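You operate a simulated robot arm through the tools that you are given. There is no shell and no other tool. Be economical: measure what you need, move in short steps, check, and stop when the job is done.

You run a simulated two-armed robot. Do the job below in one go: nothing can be reset, and whatever is moved stays where it is left.

TASK
Sift the flour into the baking bowl and stir it smooth.
Fine: hold the bowl with one hand while you stir. Empty the sifter, spill nothing, put sifter and spoon back.

Only the result counts: the job must be done as asked and must still hold three seconds after the hand-in. Knocking over, shifting, dropping, spilling or breaking anything else fails it.

THE ROBOT
Two 7-joint arms with two-finger parallel grippers on one trunk, on a base that drives. Base frame: it is fixed to the floor where the robot stands at the start and does not move with it; the origin is under the middle of the robot, x ahead of it, y to its left, z up. Readings come in cm, rad, newtons and seconds.
The left shoulder is at the start at [5, 18.7, 116], the right one opposite. With the tool pointing down near the work surface each hand reaches from about 10 to 66 cm from the robot's upright axis, wherever it stands, measured 20 degrees to its own side. Payload 3.43 kg a hand.
The tool frame of a hand sits at the grasp point between the pads (the TCP): z along the fingers, y along the line on which they close. The tips reach 3 cm beyond it. The gripper opens to 9.4 cm. The fingers are 2.8 cm wide and 1 cm thick; the gripper's body (5 by 9.6 cm) begins 5.5 cm behind the TCP.
Orientation is that of the tool frame in the base frame, as a unit quaternion [x, y, z, w]. With the fingers straight down and closing along the base's y, the tool's x points along the base's -x, its y along +y and its z along -z.

THE INTERFACE
- The arms move only by the tool send_rows. It takes "left_rows", "right_rows" or both (then of equal length, played together; a hand with none holds still); each is text: rows parted by semicolons, each of 7 numbers parted by spaces: the shift along the tool's x, y, z in cm, then the turn, a rotation vector about the tool's x, y, z in rad, then the finger opening in cm, from 0 to 9.4. In form: x y z ax ay az gripper; .... A call has 1 to 8 rows; each row is the pose to reach, as a shift and turn from the pose commanded when the call began, along the tool's axes at that moment. Each row takes 0.2 s and may step no farther than 5 cm and 0.15 rad from the row before; otherwise, or with a gripper value out of range, the whole call is refused. Where a pose cannot be reached the arm comes as near as it can. A force on the tool above 40 N (or 10 N above the force at the start of the call, whichever is more), or a blocked arm, ends the call early, and 0.2 s more pass. The fingers move at their own pace (about 15.3 cm/s each) and stop on an object; they squeeze with about 44 N. The grip force told is the motor's: it shows also when the fingers shut on nothing. Time passes only in rows, and 0.2 s behind the last, so rows that repeat a pose let the fingers close. The reply holds the time, the measured pose of the TCP, the force on the tool along the base axes, the opening and the grip force, in the units named above and with some noise, with the torque about the TCP (base axes, N m) and any sound that the robot's microphone picked up.
- Cameras (640 x 400 px; columns grow to the right, rows downward): "scene" is now at [14.3, -1.87, 132.46]; the picture's right is [-0.19, -0.98, 0.00], its down [-0.53, 0.11, -0.84] and it looks along [0.82, -0.16, -0.54] (base axes); focal length 289 px, centre (320, 200). "left" rides on the left gripper at [7.6, -1.4, -10.2] in its tool frame; the picture's right is [0.18, 0.98, 0.00], its down [-0.75, 0.14, -0.64] and it looks along [-0.63, 0.12, 0.77] (tool axes); focal length 243 px, centre (320, 200). "right" rides on the right gripper at [7.6, 1.4, -10.2] in its tool frame; the picture's right is [-0.18, 0.98, 0.00], its down [-0.75, -0.14, -0.64] and it looks along [-0.63, -0.12, 0.77] (tool axes); focal length 243 px, centre (320, 200). There is no depth. A picture from a camera that has moved, and an enlarged one, comes with that camera's place and axes in the base frame and with its lens.
- grab_frame(camera): a new picture of that camera. The clock stands still meanwhile.
- lift_body(by): slides the trunk up (or, below 0, down) by that many cm; the arms and the scene camera ride with it, the base frame stays. It gives what a move gives, with no picture.
- drive_base(legs): drives the robot by 1 to 6 legs, each [ahead, left, turn to the left] in cm, cm and rad, along the robot's own axes; the way and the turn of a leg run together, so that a leg with both is an arc; at most 150 cm and 3.142 rad a leg. The arms and the cameras ride along, it lands a little off, and it stops where it bumps. It gives what a move gives.
- pan_tilt(pan, tilt): turns the head with the scene camera to pan (to the left, within 1.396 rad either way) and tilt (down, from -0.506 to 1.204), counted from straight ahead of the robot. It gives what a move gives.
- inspect(camera, box): a new picture of the part [left, top, right, bottom] of that camera's present view, enlarged. The clock stands still meanwhile.
- finish_job(): hands the job in; it is judged then, once.

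Work in short steps. Places have to be worked out from the pictures, the camera data and where the tool is seen: move nearer, look again, correct. Check each grasp and each placing, and mend what went wrong. You have 120 turns and 92 pictures in all, those below and enlarged ones among them. Open the grippers and draw the arms clear of the work before you hand the job in, unless the task says otherwise; then end with one line.

The tools are called after "Request:" as name(argument=value, ...) on one line, values as JSON. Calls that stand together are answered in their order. send_rows: Moves the arms, as the interface text tells. Its arguments: {"type":"object","properties":{"left_rows":{"type":"string"},"right_rows":{"type":"string"}},"required":[]} The other tools are called the same way: lift_body (by) slides the trunk up or down; drive_base (legs) drives the base; pan_tilt (pan, tilt) turns the head that bears the scene camera; grab_frame (camera) takes a picture; inspect (camera, box) takes an enlarged picture of a part of a camera's view; finish_job () hands the job in.

At the start:

```text
time: 0.0
left_ee_pos: [43.54, 3.52, 114.98]
left_tool_rot: [0.001, 1.0, 0.0, 0.0]
left_ft_force: [-0.1, -0.4, -0.1]
left_torque: [0.01, 0.01, 0.01]
left_opening: 9.37
left_gripper_force: 0.0
right_ee_pos: [33.28, -32.54, 100.05]
right_tool_rot: [0.0, 1.0, -0.001, 0.0]
right_ft_force: [0.0, -1.0, -0.8]
right_torque: [-0.01, -0.01, -0.02]
right_opening: 9.4
right_gripper_force: 0.2
trunk travel left (down, up): [-37.5, 5.7]
robot x, y, heading: [-0.18, -0.02, 0.0]
head pan, tilt: [-0.195, 0.572]
```

scene: 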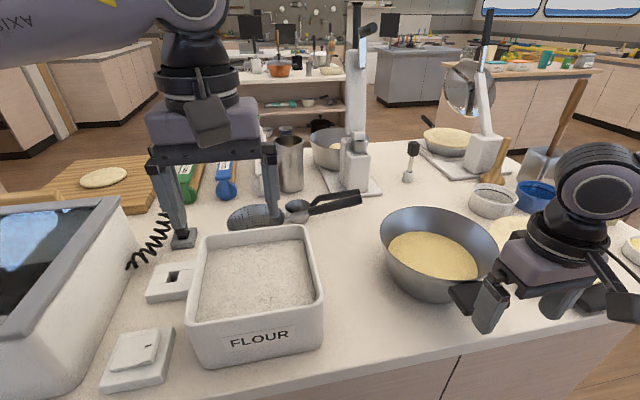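
right: 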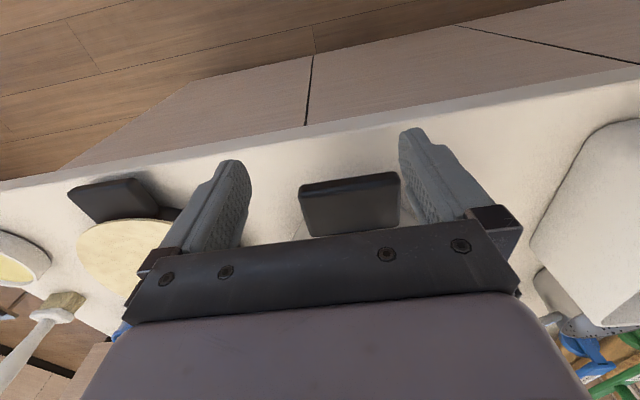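
left: 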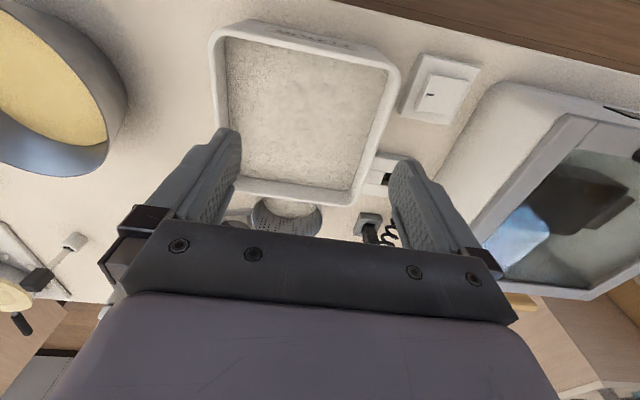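

The left hand hides the middle of the counter. I look closer at the key areas to find the sifter and the spoon.

Request:
inspect(camera="scene", box=[120, 120, 400, 295])

Request:
inspect(camera="scene", box=[360, 120, 640, 295])

```text
2.29 times, centred on (260, 208) of scene
camera zoom: at [14.3, -1.87, 132.46], right [-0.19, -0.98, 0.0], down [-0.53, 0.11, -0.84], along [0.82, -0.16, -0.54], focal length 662 px, centre (457, 183)
```

zoom: 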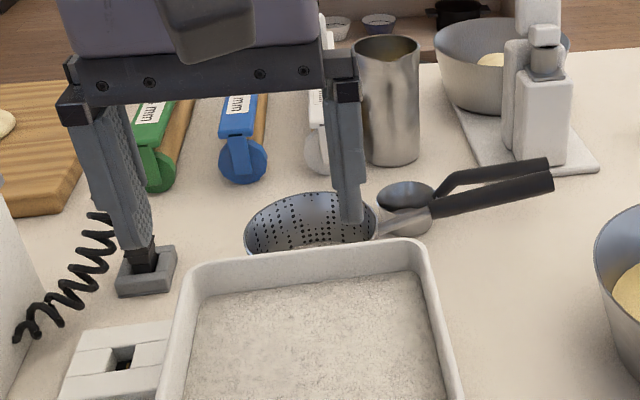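

```text
2.29 times, centred on (500, 208) of scene
camera zoom: at [14.3, -1.87, 132.46], right [-0.19, -0.98, 0.0], down [-0.53, 0.11, -0.84], along [0.82, -0.16, -0.54], focal length 662 px, centre (-91, 183)
```

zoom: 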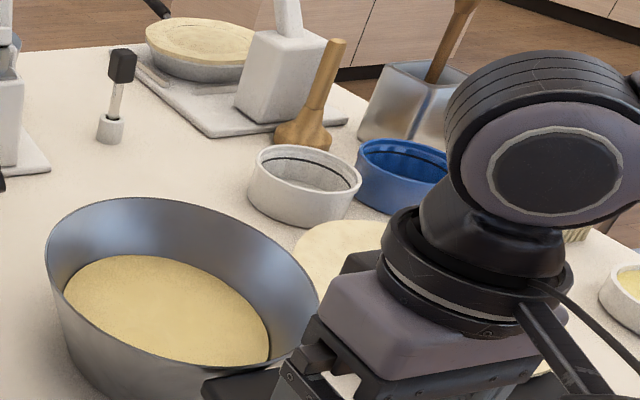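

I'll move the left hand 20 cm to the left and the right hand back/right to clear the view.

Request:
send_rows(left_rows="0 5 0 0 0 0 9.4; 0 10 0 0 0 0 9.4; 0 15 0 0 0 0 9.4; 0 20 0 0 0 0 9.4; 0 24 0 0 0 0 9.4", right_rows="0 -4 -4 0 0 0 9.4; 0 -8 -6 0 0 0 9.4; 0 -12 -8 0 0 0 9.4; 0 -14 -8 0 0 0 9.4; 0 -14 -8 0 0 0 9.4")

Request:
grab_frame(camera="scene")

```text
refused: row 1 steps farther than a row can; nothing moved
```

```text
86 pictures are left
camera scene: at [14.3, -1.87, 132.46], right [-0.19, -0.98, 0.0], down [-0.53, 0.11, -0.84], along [0.82, -0.16, -0.54], focal length 289 px, centre (320, 200)
```

scene: 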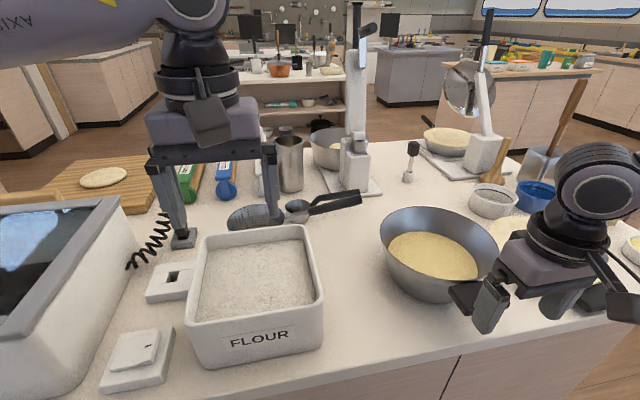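

The right step was over 5 cm; I resend with smaller steps.

Request:
send_rows(left_rows="0 4.5 0 0 0 0 9.4; 0 9 0 0 0 0 9.4; 0 13.5 0 0 0 0 9.4; 0 18 0 0 0 0 9.4; 0 22 0 0 0 0 9.4; 0 24 0 0 0 0 9.4", right_rows="0 -3 -3 0 0 0 9.4; 0 -6 -6 0 0 0 9.4; 0 -9 -8 0 0 0 9.4; 0 -12 -8 0 0 0 9.4; 0 -14 -8 0 0 0 9.4; 0 -14 -8 0 0 0 9.4")

Request:
grab_frame(camera="scene")

Request:
inspect(camera="scene", box=[200, 150, 440, 300])

```text
time: 1.4
left_ee_pos: [43.82, 27.17, 114.8]
left_tool_rot: [0.0, 1.0, 0.0, 0.0]
left_ft_force: [0.2, -0.5, 0.5]
left_torque: [0.01, -0.01, 0.02]
left_opening: 9.42
left_gripper_force: 0.1
right_ee_pos: [33.48, -46.4, 108.34]
right_tool_rot: [-0.001, 1.0, 0.0, 0.0]
right_ft_force: [-0.1, -0.7, 0.1]
right_torque: [-0.01, -0.02, 0.0]
right_opening: 9.38
right_gripper_force: 0.0
trunk travel left (down, up): [-37.5, 5.7]
robot x, y, heading: [0.18, 0.16, -0.004]
head pan, tilt: [-0.195, 0.572]
```

```text
85 pictures are left
camera scene: at [14.3, -1.85, 132.46], right [-0.19, -0.98, 0.0], down [-0.53, 0.11, -0.84], along [0.82, -0.16, -0.54], focal length 289 px, centre (320, 200)
```

scene: 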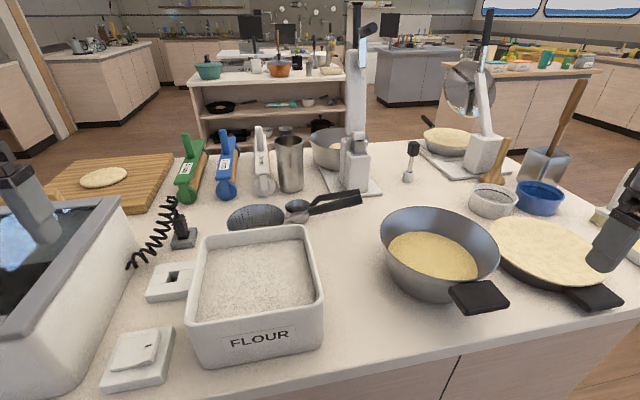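

```text
2.67 times, centred on (320, 225) of scene
camera zoom: at [14.3, -1.85, 132.46], right [-0.19, -0.98, 0.0], down [-0.53, 0.11, -0.84], along [0.82, -0.16, -0.54], focal length 772 px, centre (320, 133)
```

zoom: 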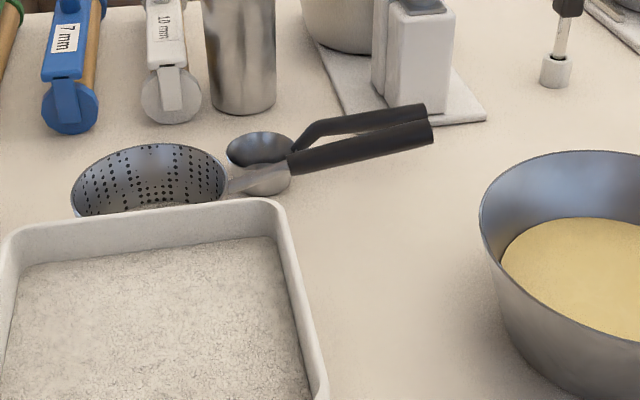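

Counter top seems to be at z≈86, the sifter at about (75, 3), its handle at (73, -17): out of easy reach, so I want to drive nearer. I look down to check the clearance to the counter.

Request:
pan_tilt(pan=-0.2, tilt=1.2)

Request:
grab_frame(camera="scene")

```text
time: 2.4
left_ee_pos: [43.79, 27.25, 114.8]
left_tool_rot: [0.0, 1.0, 0.0, 0.0]
left_ft_force: [0.8, 0.5, 0.0]
left_torque: [0.03, -0.01, -0.03]
left_opening: 9.41
left_gripper_force: 0.0
right_ee_pos: [33.52, -46.39, 108.29]
right_tool_rot: [-0.001, 1.0, 0.0, 0.001]
right_ft_force: [0.4, 0.2, -0.4]
right_torque: [0.01, 0.02, 0.02]
right_opening: 9.4
right_gripper_force: 0.1
trunk travel left (down, up): [-37.5, 5.7]
robot x, y, heading: [-0.29, -0.11, -0.002]
head pan, tilt: [-0.201, 1.201]
```

```text
83 pictures are left
camera scene: at [11.03, -1.25, 127.75], right [-0.2, -0.98, 0.0], down [-0.91, 0.19, -0.36], along [0.36, -0.07, -0.93], focal length 289 px, centre (320, 200)
```

scene: 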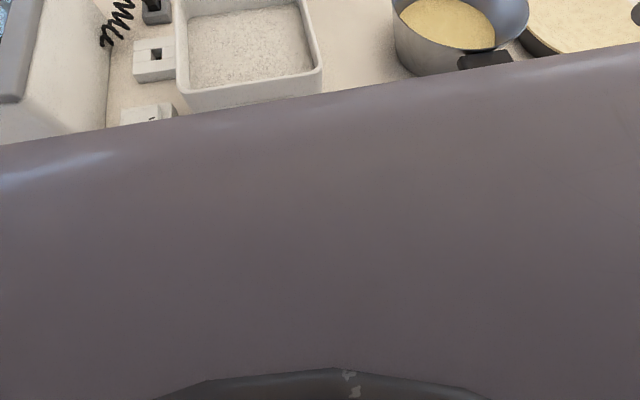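

The chest hides the gap, but its outline puts it at about x≤25, so a short careful drive should be safe. I first draw the left hand up and over the bin (away from the device at left), then drive 6 cm.

Request:
send_rows(left_rows="0 -3 -3 0 0 0 9.4; 0 -7 -5 0 0 0 9.4; 0 -11.5 -6 0 0 0 9.4; 0 -16 -6 0 0 0 9.4; 0 -20 -6 0 0 0 9.4")

Request:
drive_base(legs=[[6, 0, 0]])

Request:
pan_tilt(pan=-0.2, tilt=0.7)

Request:
grab_frame(camera="scene")

Request:
grab_frame(camera="left")

```text
time: 3.6
left_ee_pos: [43.37, 7.24, 120.94]
left_tool_rot: [-0.001, 1.0, 0.001, 0.0]
left_ft_force: [0.4, -0.7, -0.5]
left_torque: [0.0, -0.01, -0.02]
left_opening: 9.38
left_gripper_force: 0.2
right_ee_pos: [33.45, -46.47, 108.24]
right_tool_rot: [0.0, 1.0, 0.0, 0.0]
right_ft_force: [-0.2, 0.2, 0.2]
right_torque: [0.02, 0.01, 0.01]
right_opening: 9.39
right_gripper_force: 0.0
trunk travel left (down, up): [-37.5, 5.7]
robot x, y, heading: [0.03, -0.21, -0.006]
head pan, tilt: [-0.201, 1.201]
```

```text
time: 4.6
left_ee_pos: [49.43, 7.38, 120.96]
left_tool_rot: [-0.001, 1.0, 0.0, -0.001]
left_ft_force: [0.9, -0.1, -0.3]
left_torque: [0.0, 0.03, -0.02]
left_opening: 9.41
left_gripper_force: 0.0
right_ee_pos: [39.68, -46.25, 108.17]
right_tool_rot: [0.0, 1.0, 0.001, 0.0]
right_ft_force: [-0.3, 0.1, -0.2]
right_torque: [0.03, 0.01, 0.01]
right_opening: 9.42
right_gripper_force: 0.1
trunk travel left (down, up): [-37.5, 5.7]
robot x, y, heading: [5.72, 0.05, 0.001]
head pan, tilt: [-0.201, 1.201]
```

```text
time: 5.5
left_ee_pos: [49.33, 7.4, 120.88]
left_tool_rot: [-0.001, 1.0, 0.0, -0.001]
left_ft_force: [-0.1, -0.5, -0.1]
left_torque: [-0.03, 0.01, -0.03]
left_opening: 9.41
left_gripper_force: 0.1
right_ee_pos: [39.5, -46.26, 108.27]
right_tool_rot: [0.0, 1.0, 0.0, -0.001]
right_ft_force: [0.2, 0.1, 0.0]
right_torque: [0.04, 0.0, 0.0]
right_opening: 9.43
right_gripper_force: 0.1
trunk travel left (down, up): [-37.5, 5.7]
robot x, y, heading: [6.01, 0.23, 0.004]
head pan, tilt: [-0.201, 0.7]
```

```text
82 pictures are left
camera scene: at [19.89, -1.81, 131.33], right [-0.2, -0.98, 0.0], down [-0.63, 0.13, -0.76], along [0.75, -0.15, -0.64], focal length 289 px, centre (320, 200)
```

scene: 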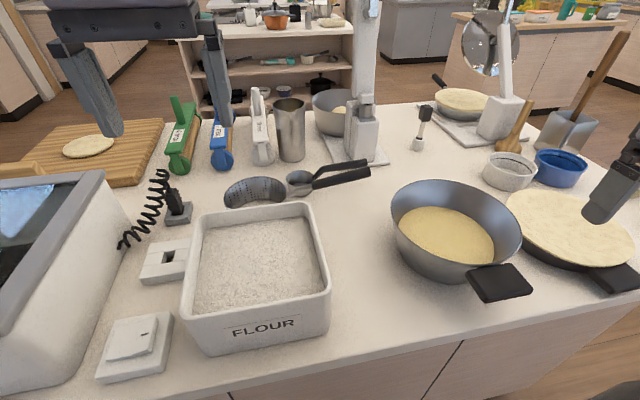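

```text
81 pictures are left
camera left: at [41.75, 5.83, 131.1], right [-0.19, 0.98, 0.0], down [0.75, 0.14, 0.64], along [0.63, 0.12, -0.77], focal length 243 px, centre (320, 200)
```

left: 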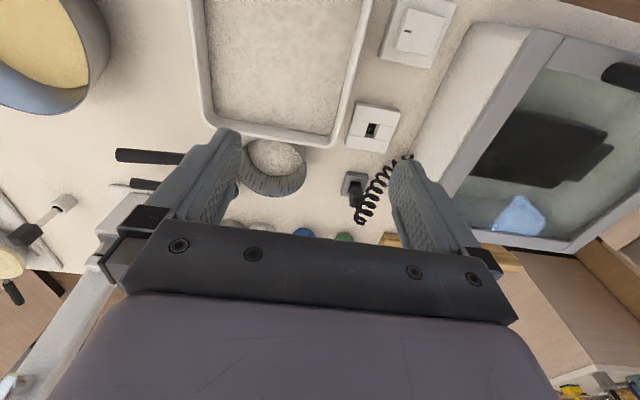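

The sifter holds flour, and its handle and the spoon's handle point to -y; the bowl with a black handle toward me is the batter bowl. I drive 5 cm more and look again with the right hand moved up over the sifter handle region.

Request:
drive_base(legs=[[5, 0, 0]])

Request:
send_rows(right_rows="-3 3 -3 0 0 0 9.4; -6 6 -6 0 0 0 9.4; -8 10 -8 0 0 0 9.4; -10 14 -8 0 0 0 9.4; -10 18 -8 0 0 0 9.4; -10 22 -8 0 0 0 9.4", left_rows="1 3 0 0 0 0 9.4; 2 6 0 0 0 0 9.4; 2 9 0 0 0 0 9.4; 2 12 0 0 0 0 9.4; 2 12 0 0 0 0 9.4; 2 12 0 0 0 0 9.4")

Request:
grab_frame(camera="right")

Request:
grab_frame(camera="scene")

```text
time: 6.5
left_ee_pos: [52.0, 7.42, 120.83]
left_tool_rot: [-0.001, 1.0, 0.0, -0.001]
left_ft_force: [-0.1, 0.6, -0.1]
left_torque: [-0.03, 0.0, -0.01]
left_opening: 9.38
left_gripper_force: 0.0
right_ee_pos: [42.04, -46.33, 108.24]
right_tool_rot: [-0.001, 1.0, 0.0, 0.0]
right_ft_force: [-0.5, -0.2, 0.3]
right_torque: [0.01, -0.06, 0.01]
right_opening: 9.4
right_gripper_force: 0.0
trunk travel left (down, up): [-37.5, 5.7]
robot x, y, heading: [8.78, -0.01, 0.001]
head pan, tilt: [-0.201, 0.7]
stopped in leg 1: the robot was blocked; the commanded pose is now the measured one
```

```text
refused: row 1 steps farther than a row can; nothing moved
```

```text
80 pictures are left
camera right: at [34.48, -44.86, 118.58], right [0.18, 0.98, 0.0], down [0.75, -0.14, 0.64], along [0.63, -0.12, -0.77], focal length 243 px, centre (320, 200)
```

right: 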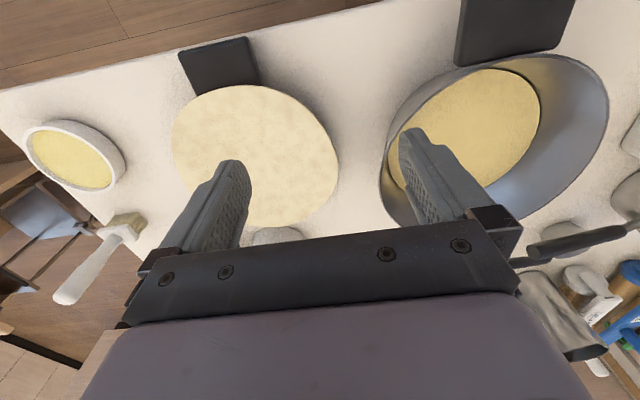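

```text
79 pictures are left
camera scene: at [22.41, -1.81, 131.36], right [-0.2, -0.98, 0.0], down [-0.63, 0.13, -0.77], along [0.75, -0.15, -0.64], focal length 289 px, centre (320, 200)
```

scene: 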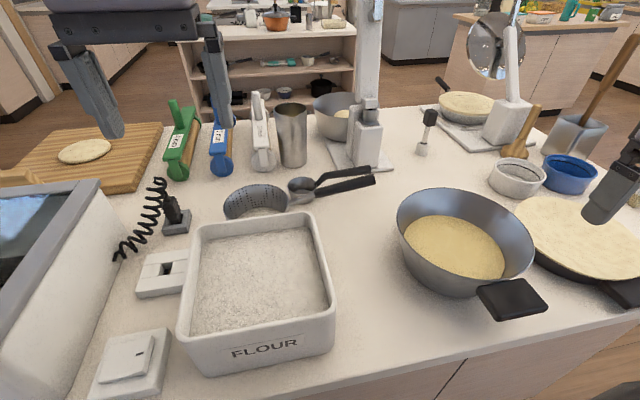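

The base touches the counter at x=8.8; that is near enough. I raise the right hand and bring it inward to view the bowl, spoon and sifter handle from above.

Request:
send_rows(right_rows="1 2 -4 0 0 0 9.4; 2 4 -8 0 0 0 9.4; 2 7 -11 0 0 0 9.4; 2 11 -12 0 0 0 9.4; 2 15 -12 0 0 0 9.4; 2 18 -12 0 0 0 9.4", left_rows="1 3 0 0 0 0 9.4; 2 6 0 0 0 0 9.4; 2 9 0 0 0 0 9.4; 2 12 0 0 0 0 9.4; 2 12 0 0 0 0 9.4; 2 12 0 0 0 0 9.4")

Request:
grab_frame(camera="right")

Request:
inspect(camera="scene", box=[200, 150, 440, 300])

```text
time: 7.9
left_ee_pos: [49.98, 19.6, 120.72]
left_tool_rot: [-0.002, 1.0, 0.0, -0.002]
left_ft_force: [-0.6, 0.4, 0.3]
left_torque: [-0.03, 0.01, 0.02]
left_opening: 9.39
left_gripper_force: 0.1
right_ee_pos: [40.66, -28.12, 120.21]
right_tool_rot: [0.0, 1.0, 0.0, -0.001]
right_ft_force: [-0.3, 1.2, -0.2]
right_torque: [0.01, -0.01, -0.03]
right_opening: 9.39
right_gripper_force: 0.0
trunk travel left (down, up): [-37.5, 5.7]
robot x, y, heading: [8.67, 0.15, 0.003]
head pan, tilt: [-0.201, 0.7]
```

```text
78 pictures are left
camera right: at [32.9, -26.7, 130.53], right [0.18, 0.98, 0.0], down [0.75, -0.14, 0.64], along [0.63, -0.12, -0.77], focal length 243 px, centre (320, 200)
```

right: 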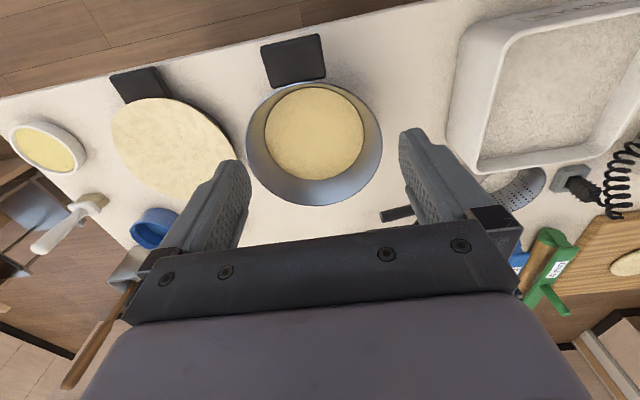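

```text
2.67 times, centred on (320, 225) of scene
camera zoom: at [22.51, -1.75, 131.34], right [-0.2, -0.98, 0.0], down [-0.63, 0.13, -0.77], along [0.75, -0.15, -0.64], focal length 772 px, centre (320, 133)
```

zoom: 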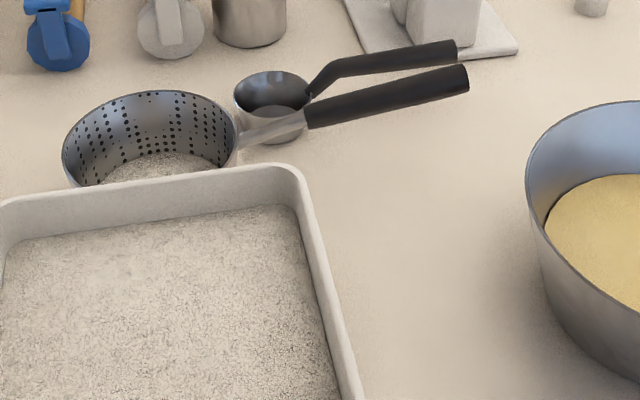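

I put the bowl rim at about (49.8, -31, 97.7) with radius 10, and the sifter handle from (65.4, -9, 96) to (65, -21, 98.5), along y. I turn the right hand so it closes along x and bring it above the handle.

Request:
send_rows(right_rows="-2 1 0 0 0 -0.14 9.4; -4 2 0 0 0 -0.28 9.4; -6 3 0 0 0 -0.42 9.4; -8 4 0 0 0 -0.56 9.4; -10 5 0 0 0 -0.7 9.4; -12 6 0 0 0 -0.84 9.4; -14 7 0 0 0 -0.98 9.4; -16 8 0 0 0 -1.12 9.4")

Request:
grab_frame(camera="right")

```text
time: 9.7
left_ee_pos: [49.81, 19.43, 120.75]
left_tool_rot: [-0.002, 1.0, 0.001, -0.001]
left_ft_force: [0.9, -0.4, 0.5]
left_torque: [0.03, -0.07, 0.0]
left_opening: 9.4
left_gripper_force: 0.2
right_ee_pos: [55.77, -21.19, 119.92]
right_tool_rot: [-0.53, 0.848, 0.001, 0.001]
right_ft_force: [-0.4, 0.0, -0.7]
right_torque: [-0.02, -0.01, -0.03]
right_opening: 9.39
right_gripper_force: 0.0
right hand out of reach, approached as far as the arm can: row 8
trunk travel left (down, up): [-37.5, 5.7]
robot x, y, heading: [8.62, -0.02, 0.003]
head pan, tilt: [-0.201, 0.7]
```

```text
76 pictures are left
camera right: at [51.25, -27.42, 130.23], right [-0.8, 0.6, 0.0], down [0.46, 0.61, 0.64], along [0.38, 0.52, -0.77], focal length 243 px, centre (320, 200)
```

right: 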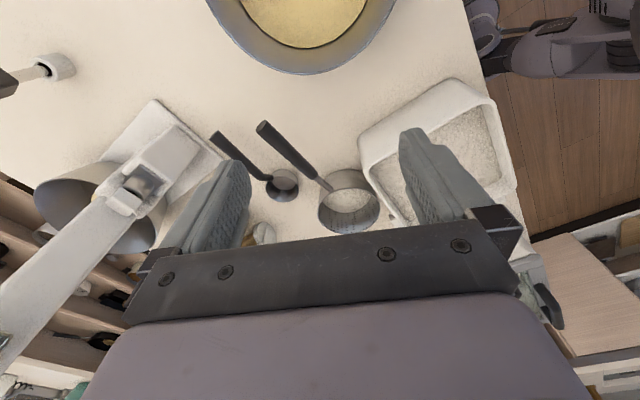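

Triangulated with both views: sifter handle from (65.8,-9,96) to (65.3,-21.2,98.3); the spoon handle is well apart at x≈74. I lower and move the right hand above mid handle, finishing the turn.

Request:
send_rows(right_rows="-1 -0.6 3 0 0 -0.1 8; -2.5 -1.5 6 0 0 -0.2 7; -4.5 -2.8 9 0 0 -0.3 7; -6.5 -4.2 11 0 0 -0.41 7; -8.5 -5.5 12 0 0 -0.41 7; -9.6 -6.2 13 0 0 -0.41 7; -9.6 -6.2 13 0 0 -0.41 7")

Request:
grab_frame(camera="right")

```text
time: 11.3
left_ee_pos: [49.95, 19.57, 120.79]
left_tool_rot: [-0.002, 1.0, -0.001, -0.001]
left_ft_force: [-0.4, 0.7, -1.1]
left_torque: [0.01, -0.01, 0.01]
left_opening: 9.41
left_gripper_force: 0.0
right_ee_pos: [59.22, -20.73, 107.36]
right_tool_rot: [-0.693, 0.721, 0.001, 0.0]
right_ft_force: [0.1, -0.3, -0.2]
right_torque: [0.0, -0.04, 0.03]
right_opening: 6.97
right_gripper_force: 0.0
right hand out of reach, approached as far as the arm can: row 2, 3, 4, 5, 6, 7
trunk travel left (down, up): [-37.5, 5.7]
robot x, y, heading: [8.56, -0.3, 0.002]
head pan, tilt: [-0.201, 0.7]
```

```text
75 pictures are left
camera right: at [57.56, -28.18, 117.64], right [-0.97, 0.22, 0.0], down [0.17, 0.75, 0.64], along [0.14, 0.63, -0.77], focal length 243 px, centre (320, 200)
```

right: 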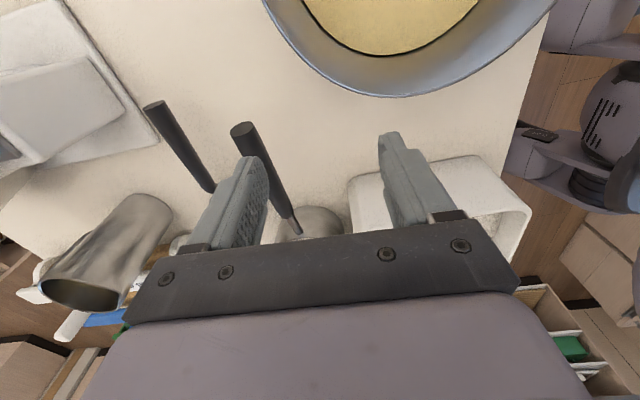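

The reach grows as the hand gets lower relative to the shoulder, so I raise the trunk 5.5 cm and then bring the hand down closer to the handle.

Request:
lift_body(by=5.5)

Request:
send_rows(right_rows="0 0 3 0 0 0 7; 0 0 6 0 0 0 7; 0 0 9 0 0 0 7; 0 0 9 0 0 0 7")

```text
time: 12.3
left_ee_pos: [49.95, 19.54, 126.23]
left_tool_rot: [-0.002, 1.0, 0.0, -0.002]
left_ft_force: [-0.2, 0.2, -0.4]
left_torque: [-0.01, -0.01, -0.02]
left_opening: 9.42
left_gripper_force: 0.2
right_ee_pos: [59.32, -20.64, 112.95]
right_tool_rot: [-0.693, 0.721, 0.0, 0.0]
right_ft_force: [0.4, -0.7, 1.0]
right_torque: [0.03, 0.05, 0.01]
right_opening: 7.01
right_gripper_force: 0.1
trunk travel left (down, up): [-43.0, 0.2]
robot x, y, heading: [8.81, -0.2, 0.005]
head pan, tilt: [-0.201, 0.7]
```

```text
time: 13.3
left_ee_pos: [49.98, 19.54, 126.25]
left_tool_rot: [-0.002, 1.0, 0.0, -0.001]
left_ft_force: [0.5, 0.2, 0.2]
left_torque: [-0.01, 0.01, 0.0]
left_opening: 9.42
left_gripper_force: 0.0
right_ee_pos: [58.35, -21.32, 104.09]
right_tool_rot: [-0.693, 0.721, 0.0, 0.001]
right_ft_force: [0.1, 0.5, -0.2]
right_torque: [0.01, 0.0, 0.03]
right_opening: 7.0
right_gripper_force: 0.1
right hand out of reach, approached as far as the arm can: row 2, 3, 4
trunk travel left (down, up): [-43.0, 0.2]
robot x, y, heading: [8.51, -0.1, 0.005]
head pan, tilt: [-0.201, 0.7]
```

Lowering didn't help, so this wrist turn itself limits the reach. I back off and turn the hand the other way (camera to the +y side) to test that reach.

Request:
send_rows(right_rows="0 1 -2 0 0 0.14 7; 0 2 -4 0 0 0.28 7; 0 4 -6 0 0 0.42 7; 0 6 -7 0 0 0.56 7; 0 8 -7 0 0 0.7 7; 0 8 -7 0 0 0.84 7; 0 8 -7 0 0 0.98 7; 0 8 -7 0 0 1.12 7")

Request:
send_rows(right_rows="0 0 0 0 0 0.14 7; 0 0 0 0 0 0.28 7; 0 0 0 0 0 0.42 7; 0 0 0 0 0 0.56 7; 0 0 0 0 0 0.7 7; 0 0 0 0 0 0.84 7; 0 0 0 0 0 0.98 7; 0 0 0 0 0 1.12 7")

Request:
send_rows(right_rows="0 0 0 0 0 0.14 7; 0 0 0 0 0 0.28 7; 0 0 0 0 0 0.42 7; 0 0 0 0 0 0.56 7; 0 0 0 0 0 0.7 7; 0 0 0 0 0 0.84 7; 0 0 0 0 0 0.93 7; 0 0 0 0 0 0.93 7")

```text
time: 15.1
left_ee_pos: [49.85, 19.56, 126.25]
left_tool_rot: [-0.002, 1.0, 0.0, 0.0]
left_ft_force: [0.7, -0.6, 0.0]
left_torque: [0.0, -0.02, -0.01]
left_opening: 9.36
left_gripper_force: 0.0
right_ee_pos: [50.59, -21.02, 111.13]
right_tool_rot: [-0.202, 0.979, 0.001, 0.0]
right_ft_force: [-0.3, 0.3, -0.4]
right_torque: [0.0, -0.03, 0.0]
right_opening: 6.99
right_gripper_force: 0.1
trunk travel left (down, up): [-43.0, 0.2]
robot x, y, heading: [8.71, 0.09, 0.002]
head pan, tilt: [-0.201, 0.7]
```

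```text
time: 16.9
left_ee_pos: [49.91, 19.54, 126.3]
left_tool_rot: [-0.002, 1.0, 0.0, -0.001]
left_ft_force: [0.3, 0.4, 0.0]
left_torque: [0.01, -0.04, 0.0]
left_opening: 9.42
left_gripper_force: 0.0
right_ee_pos: [50.4, -21.05, 111.07]
right_tool_rot: [0.348, 0.938, 0.001, 0.0]
right_ft_force: [0.7, 0.1, 0.1]
right_torque: [0.02, 0.03, 0.0]
right_opening: 6.99
right_gripper_force: 0.2
trunk travel left (down, up): [-43.0, 0.2]
robot x, y, heading: [8.58, 0.01, 0.0]
head pan, tilt: [-0.201, 0.7]
```

```text
time: 18.7
left_ee_pos: [49.99, 19.48, 126.26]
left_tool_rot: [-0.002, 1.0, 0.0, 0.0]
left_ft_force: [-0.2, -0.1, -0.2]
left_torque: [0.0, 0.0, 0.01]
left_opening: 9.4
left_gripper_force: 0.1
right_ee_pos: [50.63, -20.94, 111.04]
right_tool_rot: [0.731, 0.682, 0.001, -0.001]
right_ft_force: [0.1, 0.4, -0.7]
right_torque: [-0.02, 0.01, 0.01]
right_opening: 7.0
right_gripper_force: 0.1
trunk travel left (down, up): [-43.0, 0.2]
robot x, y, heading: [8.65, -0.53, 0.004]
head pan, tilt: [-0.201, 0.7]
```

The hand now closes along x the other way round. I move toward the point above the handle (65.4,-15.5).

Request:
send_rows(right_rows="1.8 4 1 0 0 0 7; 3.6 8 2 0 0 0 7; 5.2 11.5 3 0 0 0 7; 6.4 14.4 4 0 0 0 7; 6.4 14.4 4 0 0 0 7")

Request:
grab_frame(camera="right")

Request:
grab_frame(camera="scene")

```text
time: 19.9
left_ee_pos: [49.86, 19.55, 126.31]
left_tool_rot: [-0.001, 1.0, 0.0, -0.001]
left_ft_force: [0.4, 0.3, -0.2]
left_torque: [0.01, -0.01, 0.06]
left_opening: 9.39
left_gripper_force: 0.0
right_ee_pos: [59.2, -20.79, 108.24]
right_tool_rot: [0.731, 0.683, 0.001, 0.0]
right_ft_force: [-0.1, -0.1, 0.4]
right_torque: [0.03, -0.01, 0.02]
right_opening: 7.02
right_gripper_force: 0.0
right hand out of reach, approached as far as the arm can: row 2, 3, 4, 5
trunk travel left (down, up): [-43.0, 0.2]
robot x, y, heading: [8.34, -0.38, -0.001]
head pan, tilt: [-0.201, 0.7]
```

```text
74 pictures are left
camera right: at [61.03, -13.25, 118.58], right [0.97, -0.25, 0.0], down [-0.19, -0.74, 0.64], along [-0.16, -0.62, -0.77], focal length 243 px, centre (320, 200)
```

right: 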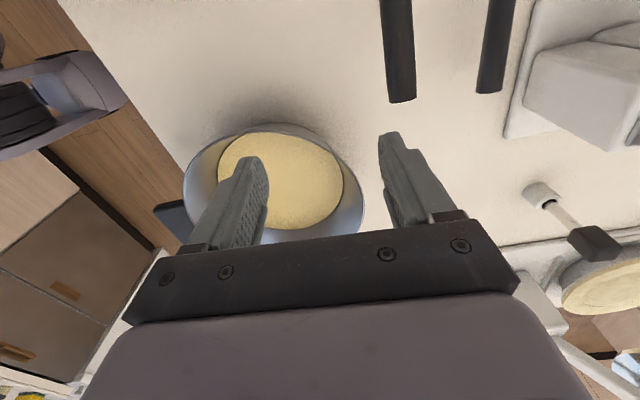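

```text
73 pictures are left
camera scene: at [22.53, -1.81, 136.84], right [-0.2, -0.98, 0.0], down [-0.63, 0.13, -0.76], along [0.75, -0.15, -0.64], focal length 289 px, centre (320, 200)
```

scene: 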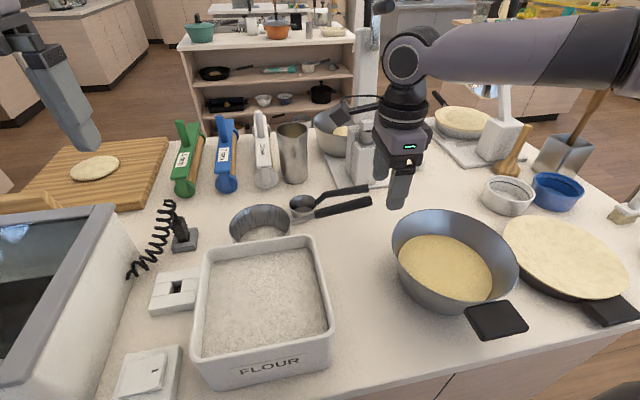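

Both wrist turns stop at the same place (59,-21), so it is a matter of distance from the shoulder. Turning the base left brings the right shoulder forward about 8 cm; I pull the right hand back and up, then turn 0.45 rad.

Request:
send_rows(right_rows="-3 -3 -2 0 0 0 7; -6 -6 -4 0 0 0 7; -9 -9 -6 0 0 0 7; -9 -9 -6 0 0 0 7")

Request:
drive_base(legs=[[0, 0, 0.45]])

```text
time: 20.9
left_ee_pos: [50.01, 19.55, 126.13]
left_tool_rot: [-0.001, 1.0, 0.0, -0.002]
left_ft_force: [-0.3, 0.1, 0.3]
left_torque: [0.0, 0.02, 0.03]
left_opening: 9.44
left_gripper_force: 0.1
right_ee_pos: [49.32, -29.13, 114.24]
right_tool_rot: [0.73, 0.683, 0.0, -0.001]
right_ft_force: [-0.4, -0.2, 0.0]
right_torque: [0.01, 0.01, 0.0]
right_opening: 6.99
right_gripper_force: 0.2
trunk travel left (down, up): [-43.0, 0.2]
robot x, y, heading: [8.69, -0.07, 0.001]
head pan, tilt: [-0.201, 0.7]
```

```text
time: 22.6
left_ee_pos: [37.69, 35.32, 126.22]
left_tool_rot: [-0.221, 0.975, -0.001, -0.001]
left_ft_force: [-0.4, 1.0, 0.4]
left_torque: [-0.03, 0.02, 0.02]
left_opening: 9.42
left_gripper_force: 0.2
right_ee_pos: [57.73, -8.94, 114.33]
right_tool_rot: [0.565, 0.825, 0.0, -0.001]
right_ft_force: [-1.0, 0.3, -1.1]
right_torque: [-0.01, 0.02, -0.02]
right_opening: 7.0
right_gripper_force: 0.0
trunk travel left (down, up): [-43.0, 0.2]
robot x, y, heading: [8.78, 0.11, 0.444]
head pan, tilt: [-0.201, 0.7]
```

The turn worked. Now I bring the right hand over the handle at (65.5,-15.5), squared to it, at z≈106.

Request:
send_rows(right_rows="-2.5 1.2 1 0 0 0.1 7; -5 2.5 3 0 0 0.2 7; -7.5 4 5 0 0 0.3 7; -8.9 4.9 7 0 0 0.41 7; -8.9 4.9 8 0 0 0.41 7")

Request:
grab_frame(camera="right")

Request:
pan_tilt(pan=-0.45, tilt=0.7)

Request:
grab_frame(camera="scene")

```text
time: 23.8
left_ee_pos: [37.61, 35.36, 126.14]
left_tool_rot: [-0.221, 0.975, 0.0, -0.001]
left_ft_force: [-0.5, -0.5, 0.6]
left_torque: [-0.06, -0.02, -0.05]
left_opening: 9.4
left_gripper_force: 0.0
right_ee_pos: [65.76, -15.65, 106.48]
right_tool_rot: [0.721, 0.693, 0.001, -0.001]
right_ft_force: [0.3, -0.2, -0.6]
right_torque: [-0.02, 0.02, -0.01]
right_opening: 7.01
right_gripper_force: 0.2
trunk travel left (down, up): [-43.0, 0.2]
robot x, y, heading: [8.55, -0.26, 0.448]
head pan, tilt: [-0.201, 0.7]
```

```text
72 pictures are left
camera right: at [67.45, -8.03, 116.77], right [0.97, -0.22, 0.0], down [-0.17, -0.75, 0.64], along [-0.14, -0.62, -0.77], focal length 243 px, centre (320, 200)
```

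right: 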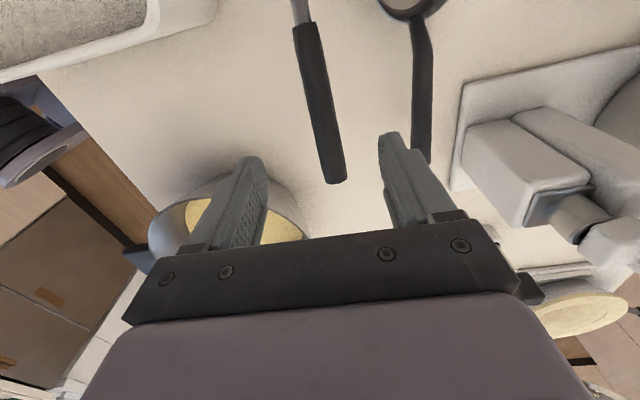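

```text
time: 24.6
left_ee_pos: [37.66, 35.23, 126.22]
left_tool_rot: [-0.22, 0.976, 0.0, -0.003]
left_ft_force: [0.6, 0.4, 0.0]
left_torque: [0.01, 0.02, -0.01]
left_opening: 9.39
left_gripper_force: 0.0
right_ee_pos: [65.71, -15.71, 106.41]
right_tool_rot: [0.721, 0.693, 0.001, -0.001]
right_ft_force: [-0.1, -1.0, -0.7]
right_torque: [-0.03, 0.02, -0.02]
right_opening: 6.99
right_gripper_force: 0.0
trunk travel left (down, up): [-43.0, 0.2]
robot x, y, heading: [8.49, 0.58, 0.44]
head pan, tilt: [-0.45, 0.7]
```

```text
71 pictures are left
camera scene: at [22.11, 2.32, 136.84], right [-0.01, -1.0, 0.0], down [-0.64, 0.0, -0.76], along [0.76, -0.01, -0.64], focal length 289 px, centre (320, 200)
```

scene: 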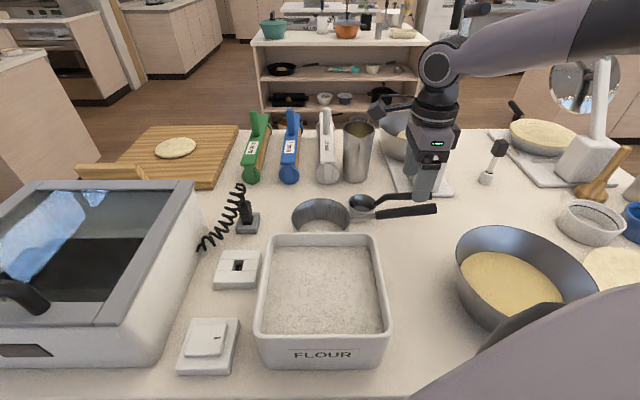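

Handle axis is at x≈66.05. I shift slightly toward the cup, lower to z≈96.5 and close.

Request:
send_rows(right_rows="1 0.3 3 0 0 0 7; 2.2 0.3 6 0 0 0 7; 2.2 0.3 9 0 0 0 7; 2.2 0.3 9.9 0 0 0 7; 2.2 0.3 9.9 0 0 0 7")

Request:
grab_frame(camera="right")

```text
time: 25.8
left_ee_pos: [37.67, 35.24, 126.19]
left_tool_rot: [-0.221, 0.975, -0.001, -0.002]
left_ft_force: [0.2, 0.3, -0.2]
left_torque: [0.02, 0.01, -0.01]
left_opening: 9.42
left_gripper_force: 0.0
right_ee_pos: [66.1, -13.14, 96.2]
right_tool_rot: [0.72, 0.694, 0.001, -0.001]
right_ft_force: [0.3, 0.6, 0.4]
right_torque: [-0.01, -0.03, -0.02]
right_opening: 6.99
right_gripper_force: 0.1
trunk travel left (down, up): [-43.0, 0.2]
robot x, y, heading: [8.4, -0.33, 0.44]
head pan, tilt: [-0.45, 0.7]
```

```text
70 pictures are left
camera right: at [67.75, -5.55, 106.51], right [0.98, -0.22, 0.0], down [-0.17, -0.75, 0.64], along [-0.14, -0.63, -0.77], focal length 243 px, centre (320, 200)
```

right: 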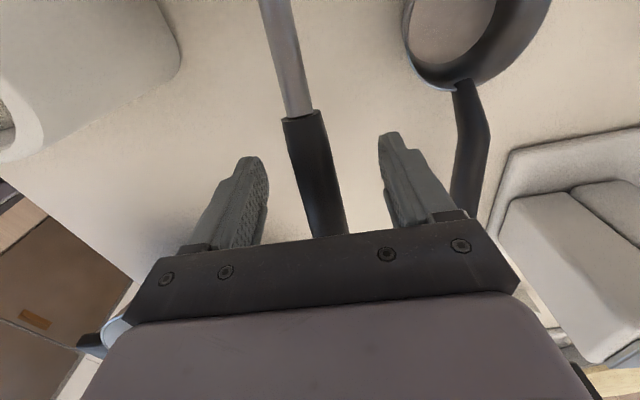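

The handle lies centred between the fingers. I close.

Request:
send_rows(right_rows="0 0 0 0 0 0 5; 0 0 0 0 0 0 3.5; 0 0 0 0 0 0 2; 0 0 0 0 0 0 0.5; 0 0 0 0 0 0 0; 0 0 0 0 0 0 0")

Request:
grab_frame(camera="right")

```text
time: 27.1
left_ee_pos: [37.66, 35.16, 126.16]
left_tool_rot: [-0.221, 0.975, 0.0, -0.002]
left_ft_force: [-0.4, -0.2, 0.1]
left_torque: [0.02, 0.0, -0.03]
left_opening: 9.4
left_gripper_force: 0.0
right_ee_pos: [66.04, -13.11, 96.24]
right_tool_rot: [0.72, 0.694, 0.001, 0.0]
right_ft_force: [-1.1, -0.3, 0.2]
right_torque: [-0.02, 0.05, 0.06]
right_opening: 2.79
right_gripper_force: 43.9
trunk travel left (down, up): [-43.0, 0.2]
robot x, y, heading: [8.24, -0.41, 0.447]
head pan, tilt: [-0.45, 0.7]
```

```text
69 pictures are left
camera right: at [67.75, -5.56, 106.54], right [0.98, -0.22, 0.0], down [-0.17, -0.75, 0.64], along [-0.14, -0.63, -0.77], focal length 243 px, centre (320, 200)
```

right: 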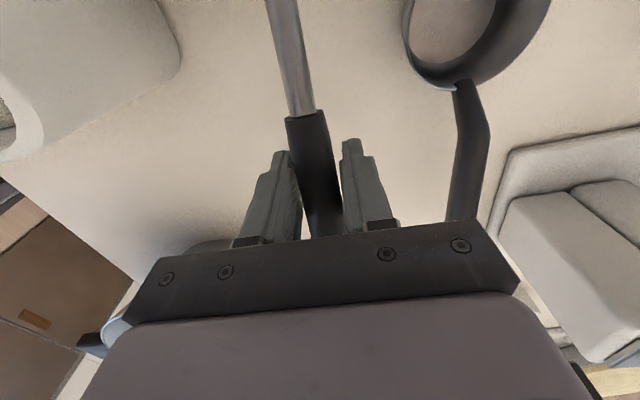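

Grip is firm (2.8 cm). I note the grasp pose (66.04,-13.11,96.24) for the return, and lift gently.

Request:
send_rows(right_rows="0 0 -0.3 0 0 0 0; 0 0 -0.8 0 0 0 0; 0 0 -1.5 0 0 0 0; 0 0 -2.3 0 0 0 0; 0 0 -3.2 0 0 0 0; 0 0 -3.8 0 0 0 0; 0 0 -4 0 0 0 0")

Request:
grab_frame(camera="scene")

```text
time: 28.8
left_ee_pos: [37.64, 35.19, 126.37]
left_tool_rot: [-0.22, 0.975, -0.001, -0.002]
left_ft_force: [-0.3, 0.7, -0.8]
left_torque: [0.01, -0.02, -0.02]
left_opening: 9.41
left_gripper_force: 0.1
right_ee_pos: [65.97, -13.26, 100.38]
right_tool_rot: [0.72, 0.694, 0.0, 0.0]
right_ft_force: [-0.3, -0.5, -2.9]
right_torque: [-0.35, 0.02, -0.01]
right_opening: 2.76
right_gripper_force: 43.8
trunk travel left (down, up): [-43.0, 0.2]
robot x, y, heading: [8.9, 0.1, 0.441]
head pan, tilt: [-0.45, 0.7]
```

```text
68 pictures are left
camera scene: at [22.14, 2.32, 136.84], right [-0.01, -1.0, 0.0], down [-0.64, 0.0, -0.76], along [0.76, -0.01, -0.64], focal length 289 px, centre (320, 200)
```

scene: 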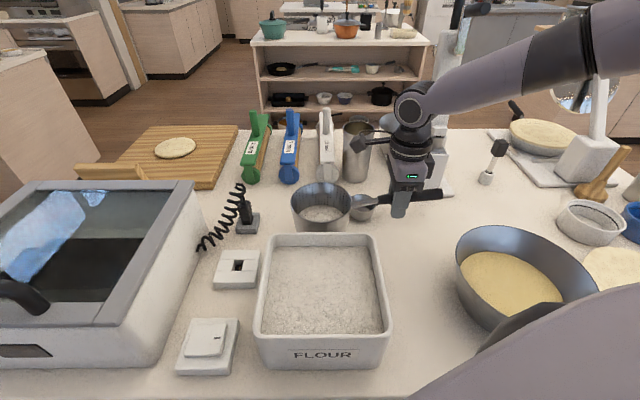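

The sifter is held level and the weight is 2.9 N. I raise it gently to clear the bowl rim.

Request:
send_rows(right_rows="0 0 -0.6 0 0 0 0; 0 0 -1.8 0 0 0 0; 0 0 -3.3 0 0 0 0; 0 0 -5 0 0 0 0; 0 0 -6.7 0 0 0 0; 0 0 -8.4 0 0 0 0; 0 0 -9.6 0 0 0 0; 0 0 -10.2 0 0 0 0")

Request:
send_rows(right_rows="-0.8 -0.4 0 0 0 0 0; -2.2 -1 0 0 0 0 0; -4 -1.8 0 0 0 0 0; -5.8 -2.6 0 0 0 0 0; -7.6 -3.5 0 0 0 0 0; -9.4 -4.3 0 0 0 0 0; -10.6 -4.9 0 0 0 0 0; -11.2 -5.2 0 0 0 0 0")

Request:
grab_frame(camera="scene")

```text
time: 30.6
left_ee_pos: [37.78, 35.21, 126.1]
left_tool_rot: [-0.22, 0.976, 0.0, -0.002]
left_ft_force: [-0.5, 0.1, 0.0]
left_torque: [0.0, -0.01, -0.01]
left_opening: 9.4
left_gripper_force: 0.2
right_ee_pos: [65.91, -13.02, 110.72]
right_tool_rot: [0.721, 0.693, 0.001, -0.001]
right_ft_force: [0.0, 0.0, -3.0]
right_torque: [-0.35, 0.01, 0.01]
right_opening: 2.76
right_gripper_force: 44.1
trunk travel left (down, up): [-43.0, 0.2]
robot x, y, heading: [9.09, 0.13, 0.444]
head pan, tilt: [-0.45, 0.7]
```

```text
time: 32.4
left_ee_pos: [37.78, 35.32, 126.23]
left_tool_rot: [-0.221, 0.975, 0.0, -0.001]
left_ft_force: [0.6, -0.2, 0.6]
left_torque: [0.02, 0.02, -0.05]
left_opening: 9.39
left_gripper_force: 0.1
right_ee_pos: [60.42, -24.21, 110.52]
right_tool_rot: [0.721, 0.693, 0.0, 0.0]
right_ft_force: [0.2, 0.2, -2.4]
right_torque: [-0.39, 0.0, -0.01]
right_opening: 2.78
right_gripper_force: 43.9
trunk travel left (down, up): [-43.0, 0.2]
robot x, y, heading: [8.52, -0.24, 0.445]
head pan, tilt: [-0.45, 0.7]
```

```text
67 pictures are left
camera scene: at [22.13, 2.29, 136.84], right [-0.01, -1.0, 0.0], down [-0.64, 0.01, -0.76], along [0.76, -0.01, -0.64], focal length 289 px, centre (320, 200)
```

scene: 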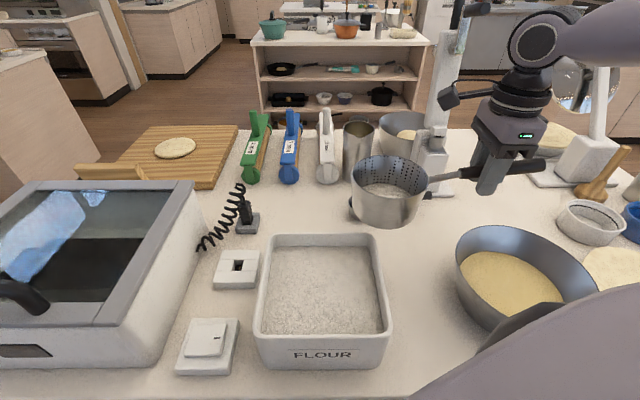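

It carries well with no spill. I continue toward the bowl.

Request:
send_rows(right_rows="-0.8 -0.4 0 0 0 0 0; -2.2 -1 0 0 0 0 0; -4 -1.8 0 0 0 0 0; -5.8 -2.6 0 0 0 0 0; -7.6 -3.5 0 0 0 0 0; -9.4 -4.3 0 0 0 0 0; -10.6 -4.9 0 0 0 0 0; -11.2 -5.2 0 0 0 0 0")

Request:
send_rows(right_rows="-0.8 -0.4 0 0 0 0 0; -2.2 -1 0 0 0 0 0; -4 -1.8 0 0 0 0 0; -5.8 -2.7 0 0 0 0 0; -7.6 -3.5 0 0 0 0 0; -9.2 -4.3 0 0 0 0 0; -10.2 -4.7 0 0 0 0 0; -10.6 -4.9 0 0 0 0 0")

Request:
grab_frame(camera="scene")

Request:
grab_frame(camera="right")

```text
time: 34.1
left_ee_pos: [37.62, 35.22, 126.21]
left_tool_rot: [-0.221, 0.975, 0.0, -0.003]
left_ft_force: [-0.5, 0.1, 0.2]
left_torque: [0.04, 0.0, 0.0]
left_opening: 9.4
left_gripper_force: 0.0
right_ee_pos: [55.0, -35.38, 110.42]
right_tool_rot: [0.719, 0.694, 0.0, -0.001]
right_ft_force: [0.6, 0.2, -3.2]
right_torque: [-0.37, 0.01, 0.02]
right_opening: 2.76
right_gripper_force: 44.2
trunk travel left (down, up): [-43.0, 0.2]
robot x, y, heading: [8.79, -0.2, 0.441]
head pan, tilt: [-0.45, 0.7]
```

```text
time: 36.0
left_ee_pos: [37.65, 35.22, 126.11]
left_tool_rot: [-0.221, 0.975, 0.0, -0.002]
left_ft_force: [0.2, -0.4, 0.0]
left_torque: [-0.02, -0.02, -0.01]
left_opening: 9.39
left_gripper_force: 0.3
right_ee_pos: [49.52, -45.86, 110.66]
right_tool_rot: [0.719, 0.695, 0.0, 0.0]
right_ft_force: [-0.8, 0.6, -2.1]
right_torque: [-0.34, 0.02, -0.01]
right_opening: 2.79
right_gripper_force: 44.0
trunk travel left (down, up): [-43.0, 0.2]
robot x, y, heading: [8.17, 0.12, 0.443]
head pan, tilt: [-0.45, 0.7]
```

```text
66 pictures are left
camera scene: at [22.12, 2.3, 136.84], right [-0.01, -1.0, 0.0], down [-0.64, 0.01, -0.76], along [0.76, -0.01, -0.64], focal length 289 px, centre (320, 200)
```

scene: 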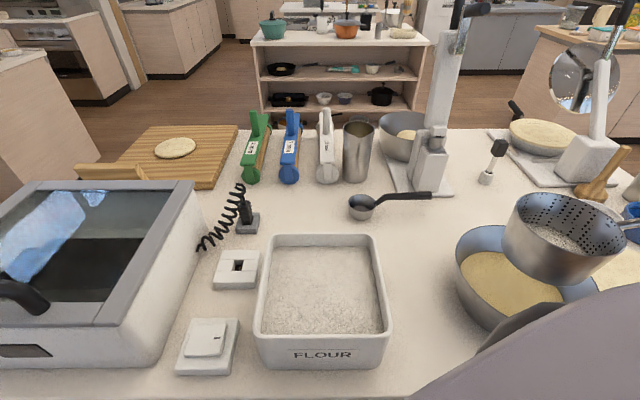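

```text
65 pictures are left
camera right: at [51.18, -38.31, 120.91], right [0.98, -0.22, 0.0], down [-0.17, -0.75, 0.64], along [-0.14, -0.63, -0.77], focal length 243 px, centre (320, 200)
```

right: 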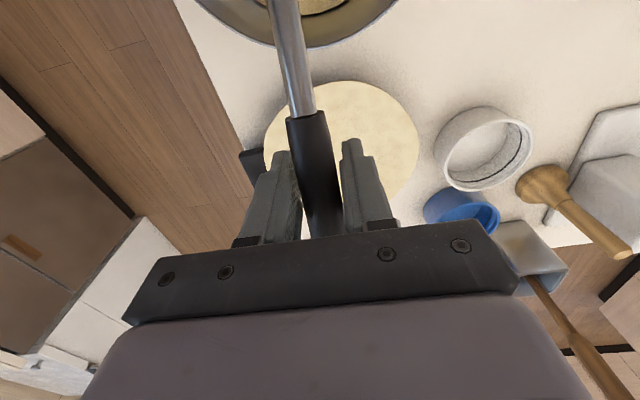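

The cup is over the bowl, about 1 cm too far to -y. I nudge it and lower 2.5 cm so the flour can only fall in the bowl, then try a first shake.

Request:
send_rows(right_rows="0.4 0.1 0.6 0 0 0 0; 0.8 0.2 1.4 0 0 0 0; 0.8 0.2 2.1 0 0 0 0; 0.8 0.2 2.5 0 0 0 0")

Request:
send_rows(right_rows="1.2 0 0 0 0 0 0; -1.2 0 0 0 0 0 0; 1.2 0 0 0 0 0 0; -1.2 0 0 0 0 0 0; 1.2 0 0 0 0 0 0; -1.2 0 0 0 0 0 0; 1.2 0 0 0 0 0 0; 0 0 0 0 0 0 0")

Request:
inspect(camera="scene", box=[420, 170, 640, 308])

```text
time: 37.0
left_ee_pos: [37.81, 35.3, 126.22]
left_tool_rot: [-0.221, 0.975, 0.001, -0.001]
left_ft_force: [-0.7, -0.6, -0.3]
left_torque: [0.02, 0.0, -0.01]
left_opening: 9.37
left_gripper_force: 0.1
right_ee_pos: [49.75, -45.07, 107.97]
right_tool_rot: [0.72, 0.694, 0.0, -0.001]
right_ft_force: [-0.9, 0.4, -2.7]
right_torque: [-0.37, 0.03, -0.02]
right_opening: 2.75
right_gripper_force: 43.8
trunk travel left (down, up): [-43.0, 0.2]
robot x, y, heading: [8.53, 0.19, 0.443]
head pan, tilt: [-0.45, 0.7]
```

```text
time: 38.8
left_ee_pos: [37.68, 35.24, 126.15]
left_tool_rot: [-0.22, 0.975, 0.0, -0.001]
left_ft_force: [0.4, -0.2, -0.1]
left_torque: [-0.03, -0.01, -0.01]
left_opening: 9.4
left_gripper_force: 0.1
right_ee_pos: [49.63, -44.78, 107.95]
right_tool_rot: [0.72, 0.694, 0.0, 0.0]
right_ft_force: [-0.1, -1.1, -3.2]
right_torque: [-0.36, 0.0, -0.03]
right_opening: 2.78
right_gripper_force: 44.3
trunk travel left (down, up): [-43.0, 0.2]
robot x, y, heading: [8.62, 0.19, 0.443]
head pan, tilt: [-0.45, 0.7]
```

```text
2.90 times, centred on (530, 239) of scene
camera zoom: at [22.12, 2.19, 136.84], right [-0.01, -1.0, 0.0], down [-0.64, 0.01, -0.76], along [0.76, -0.01, -0.64], focal length 839 px, centre (-289, 87)
```

zoom: 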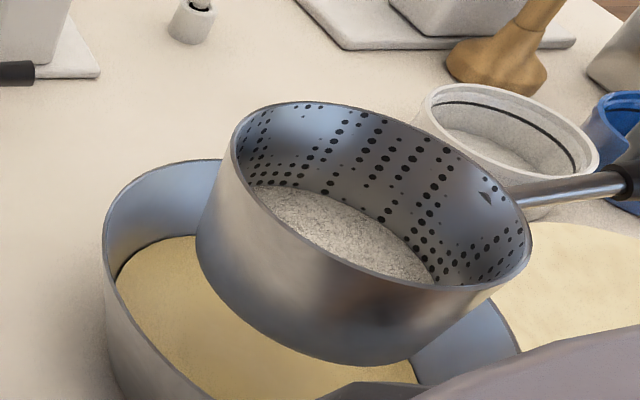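

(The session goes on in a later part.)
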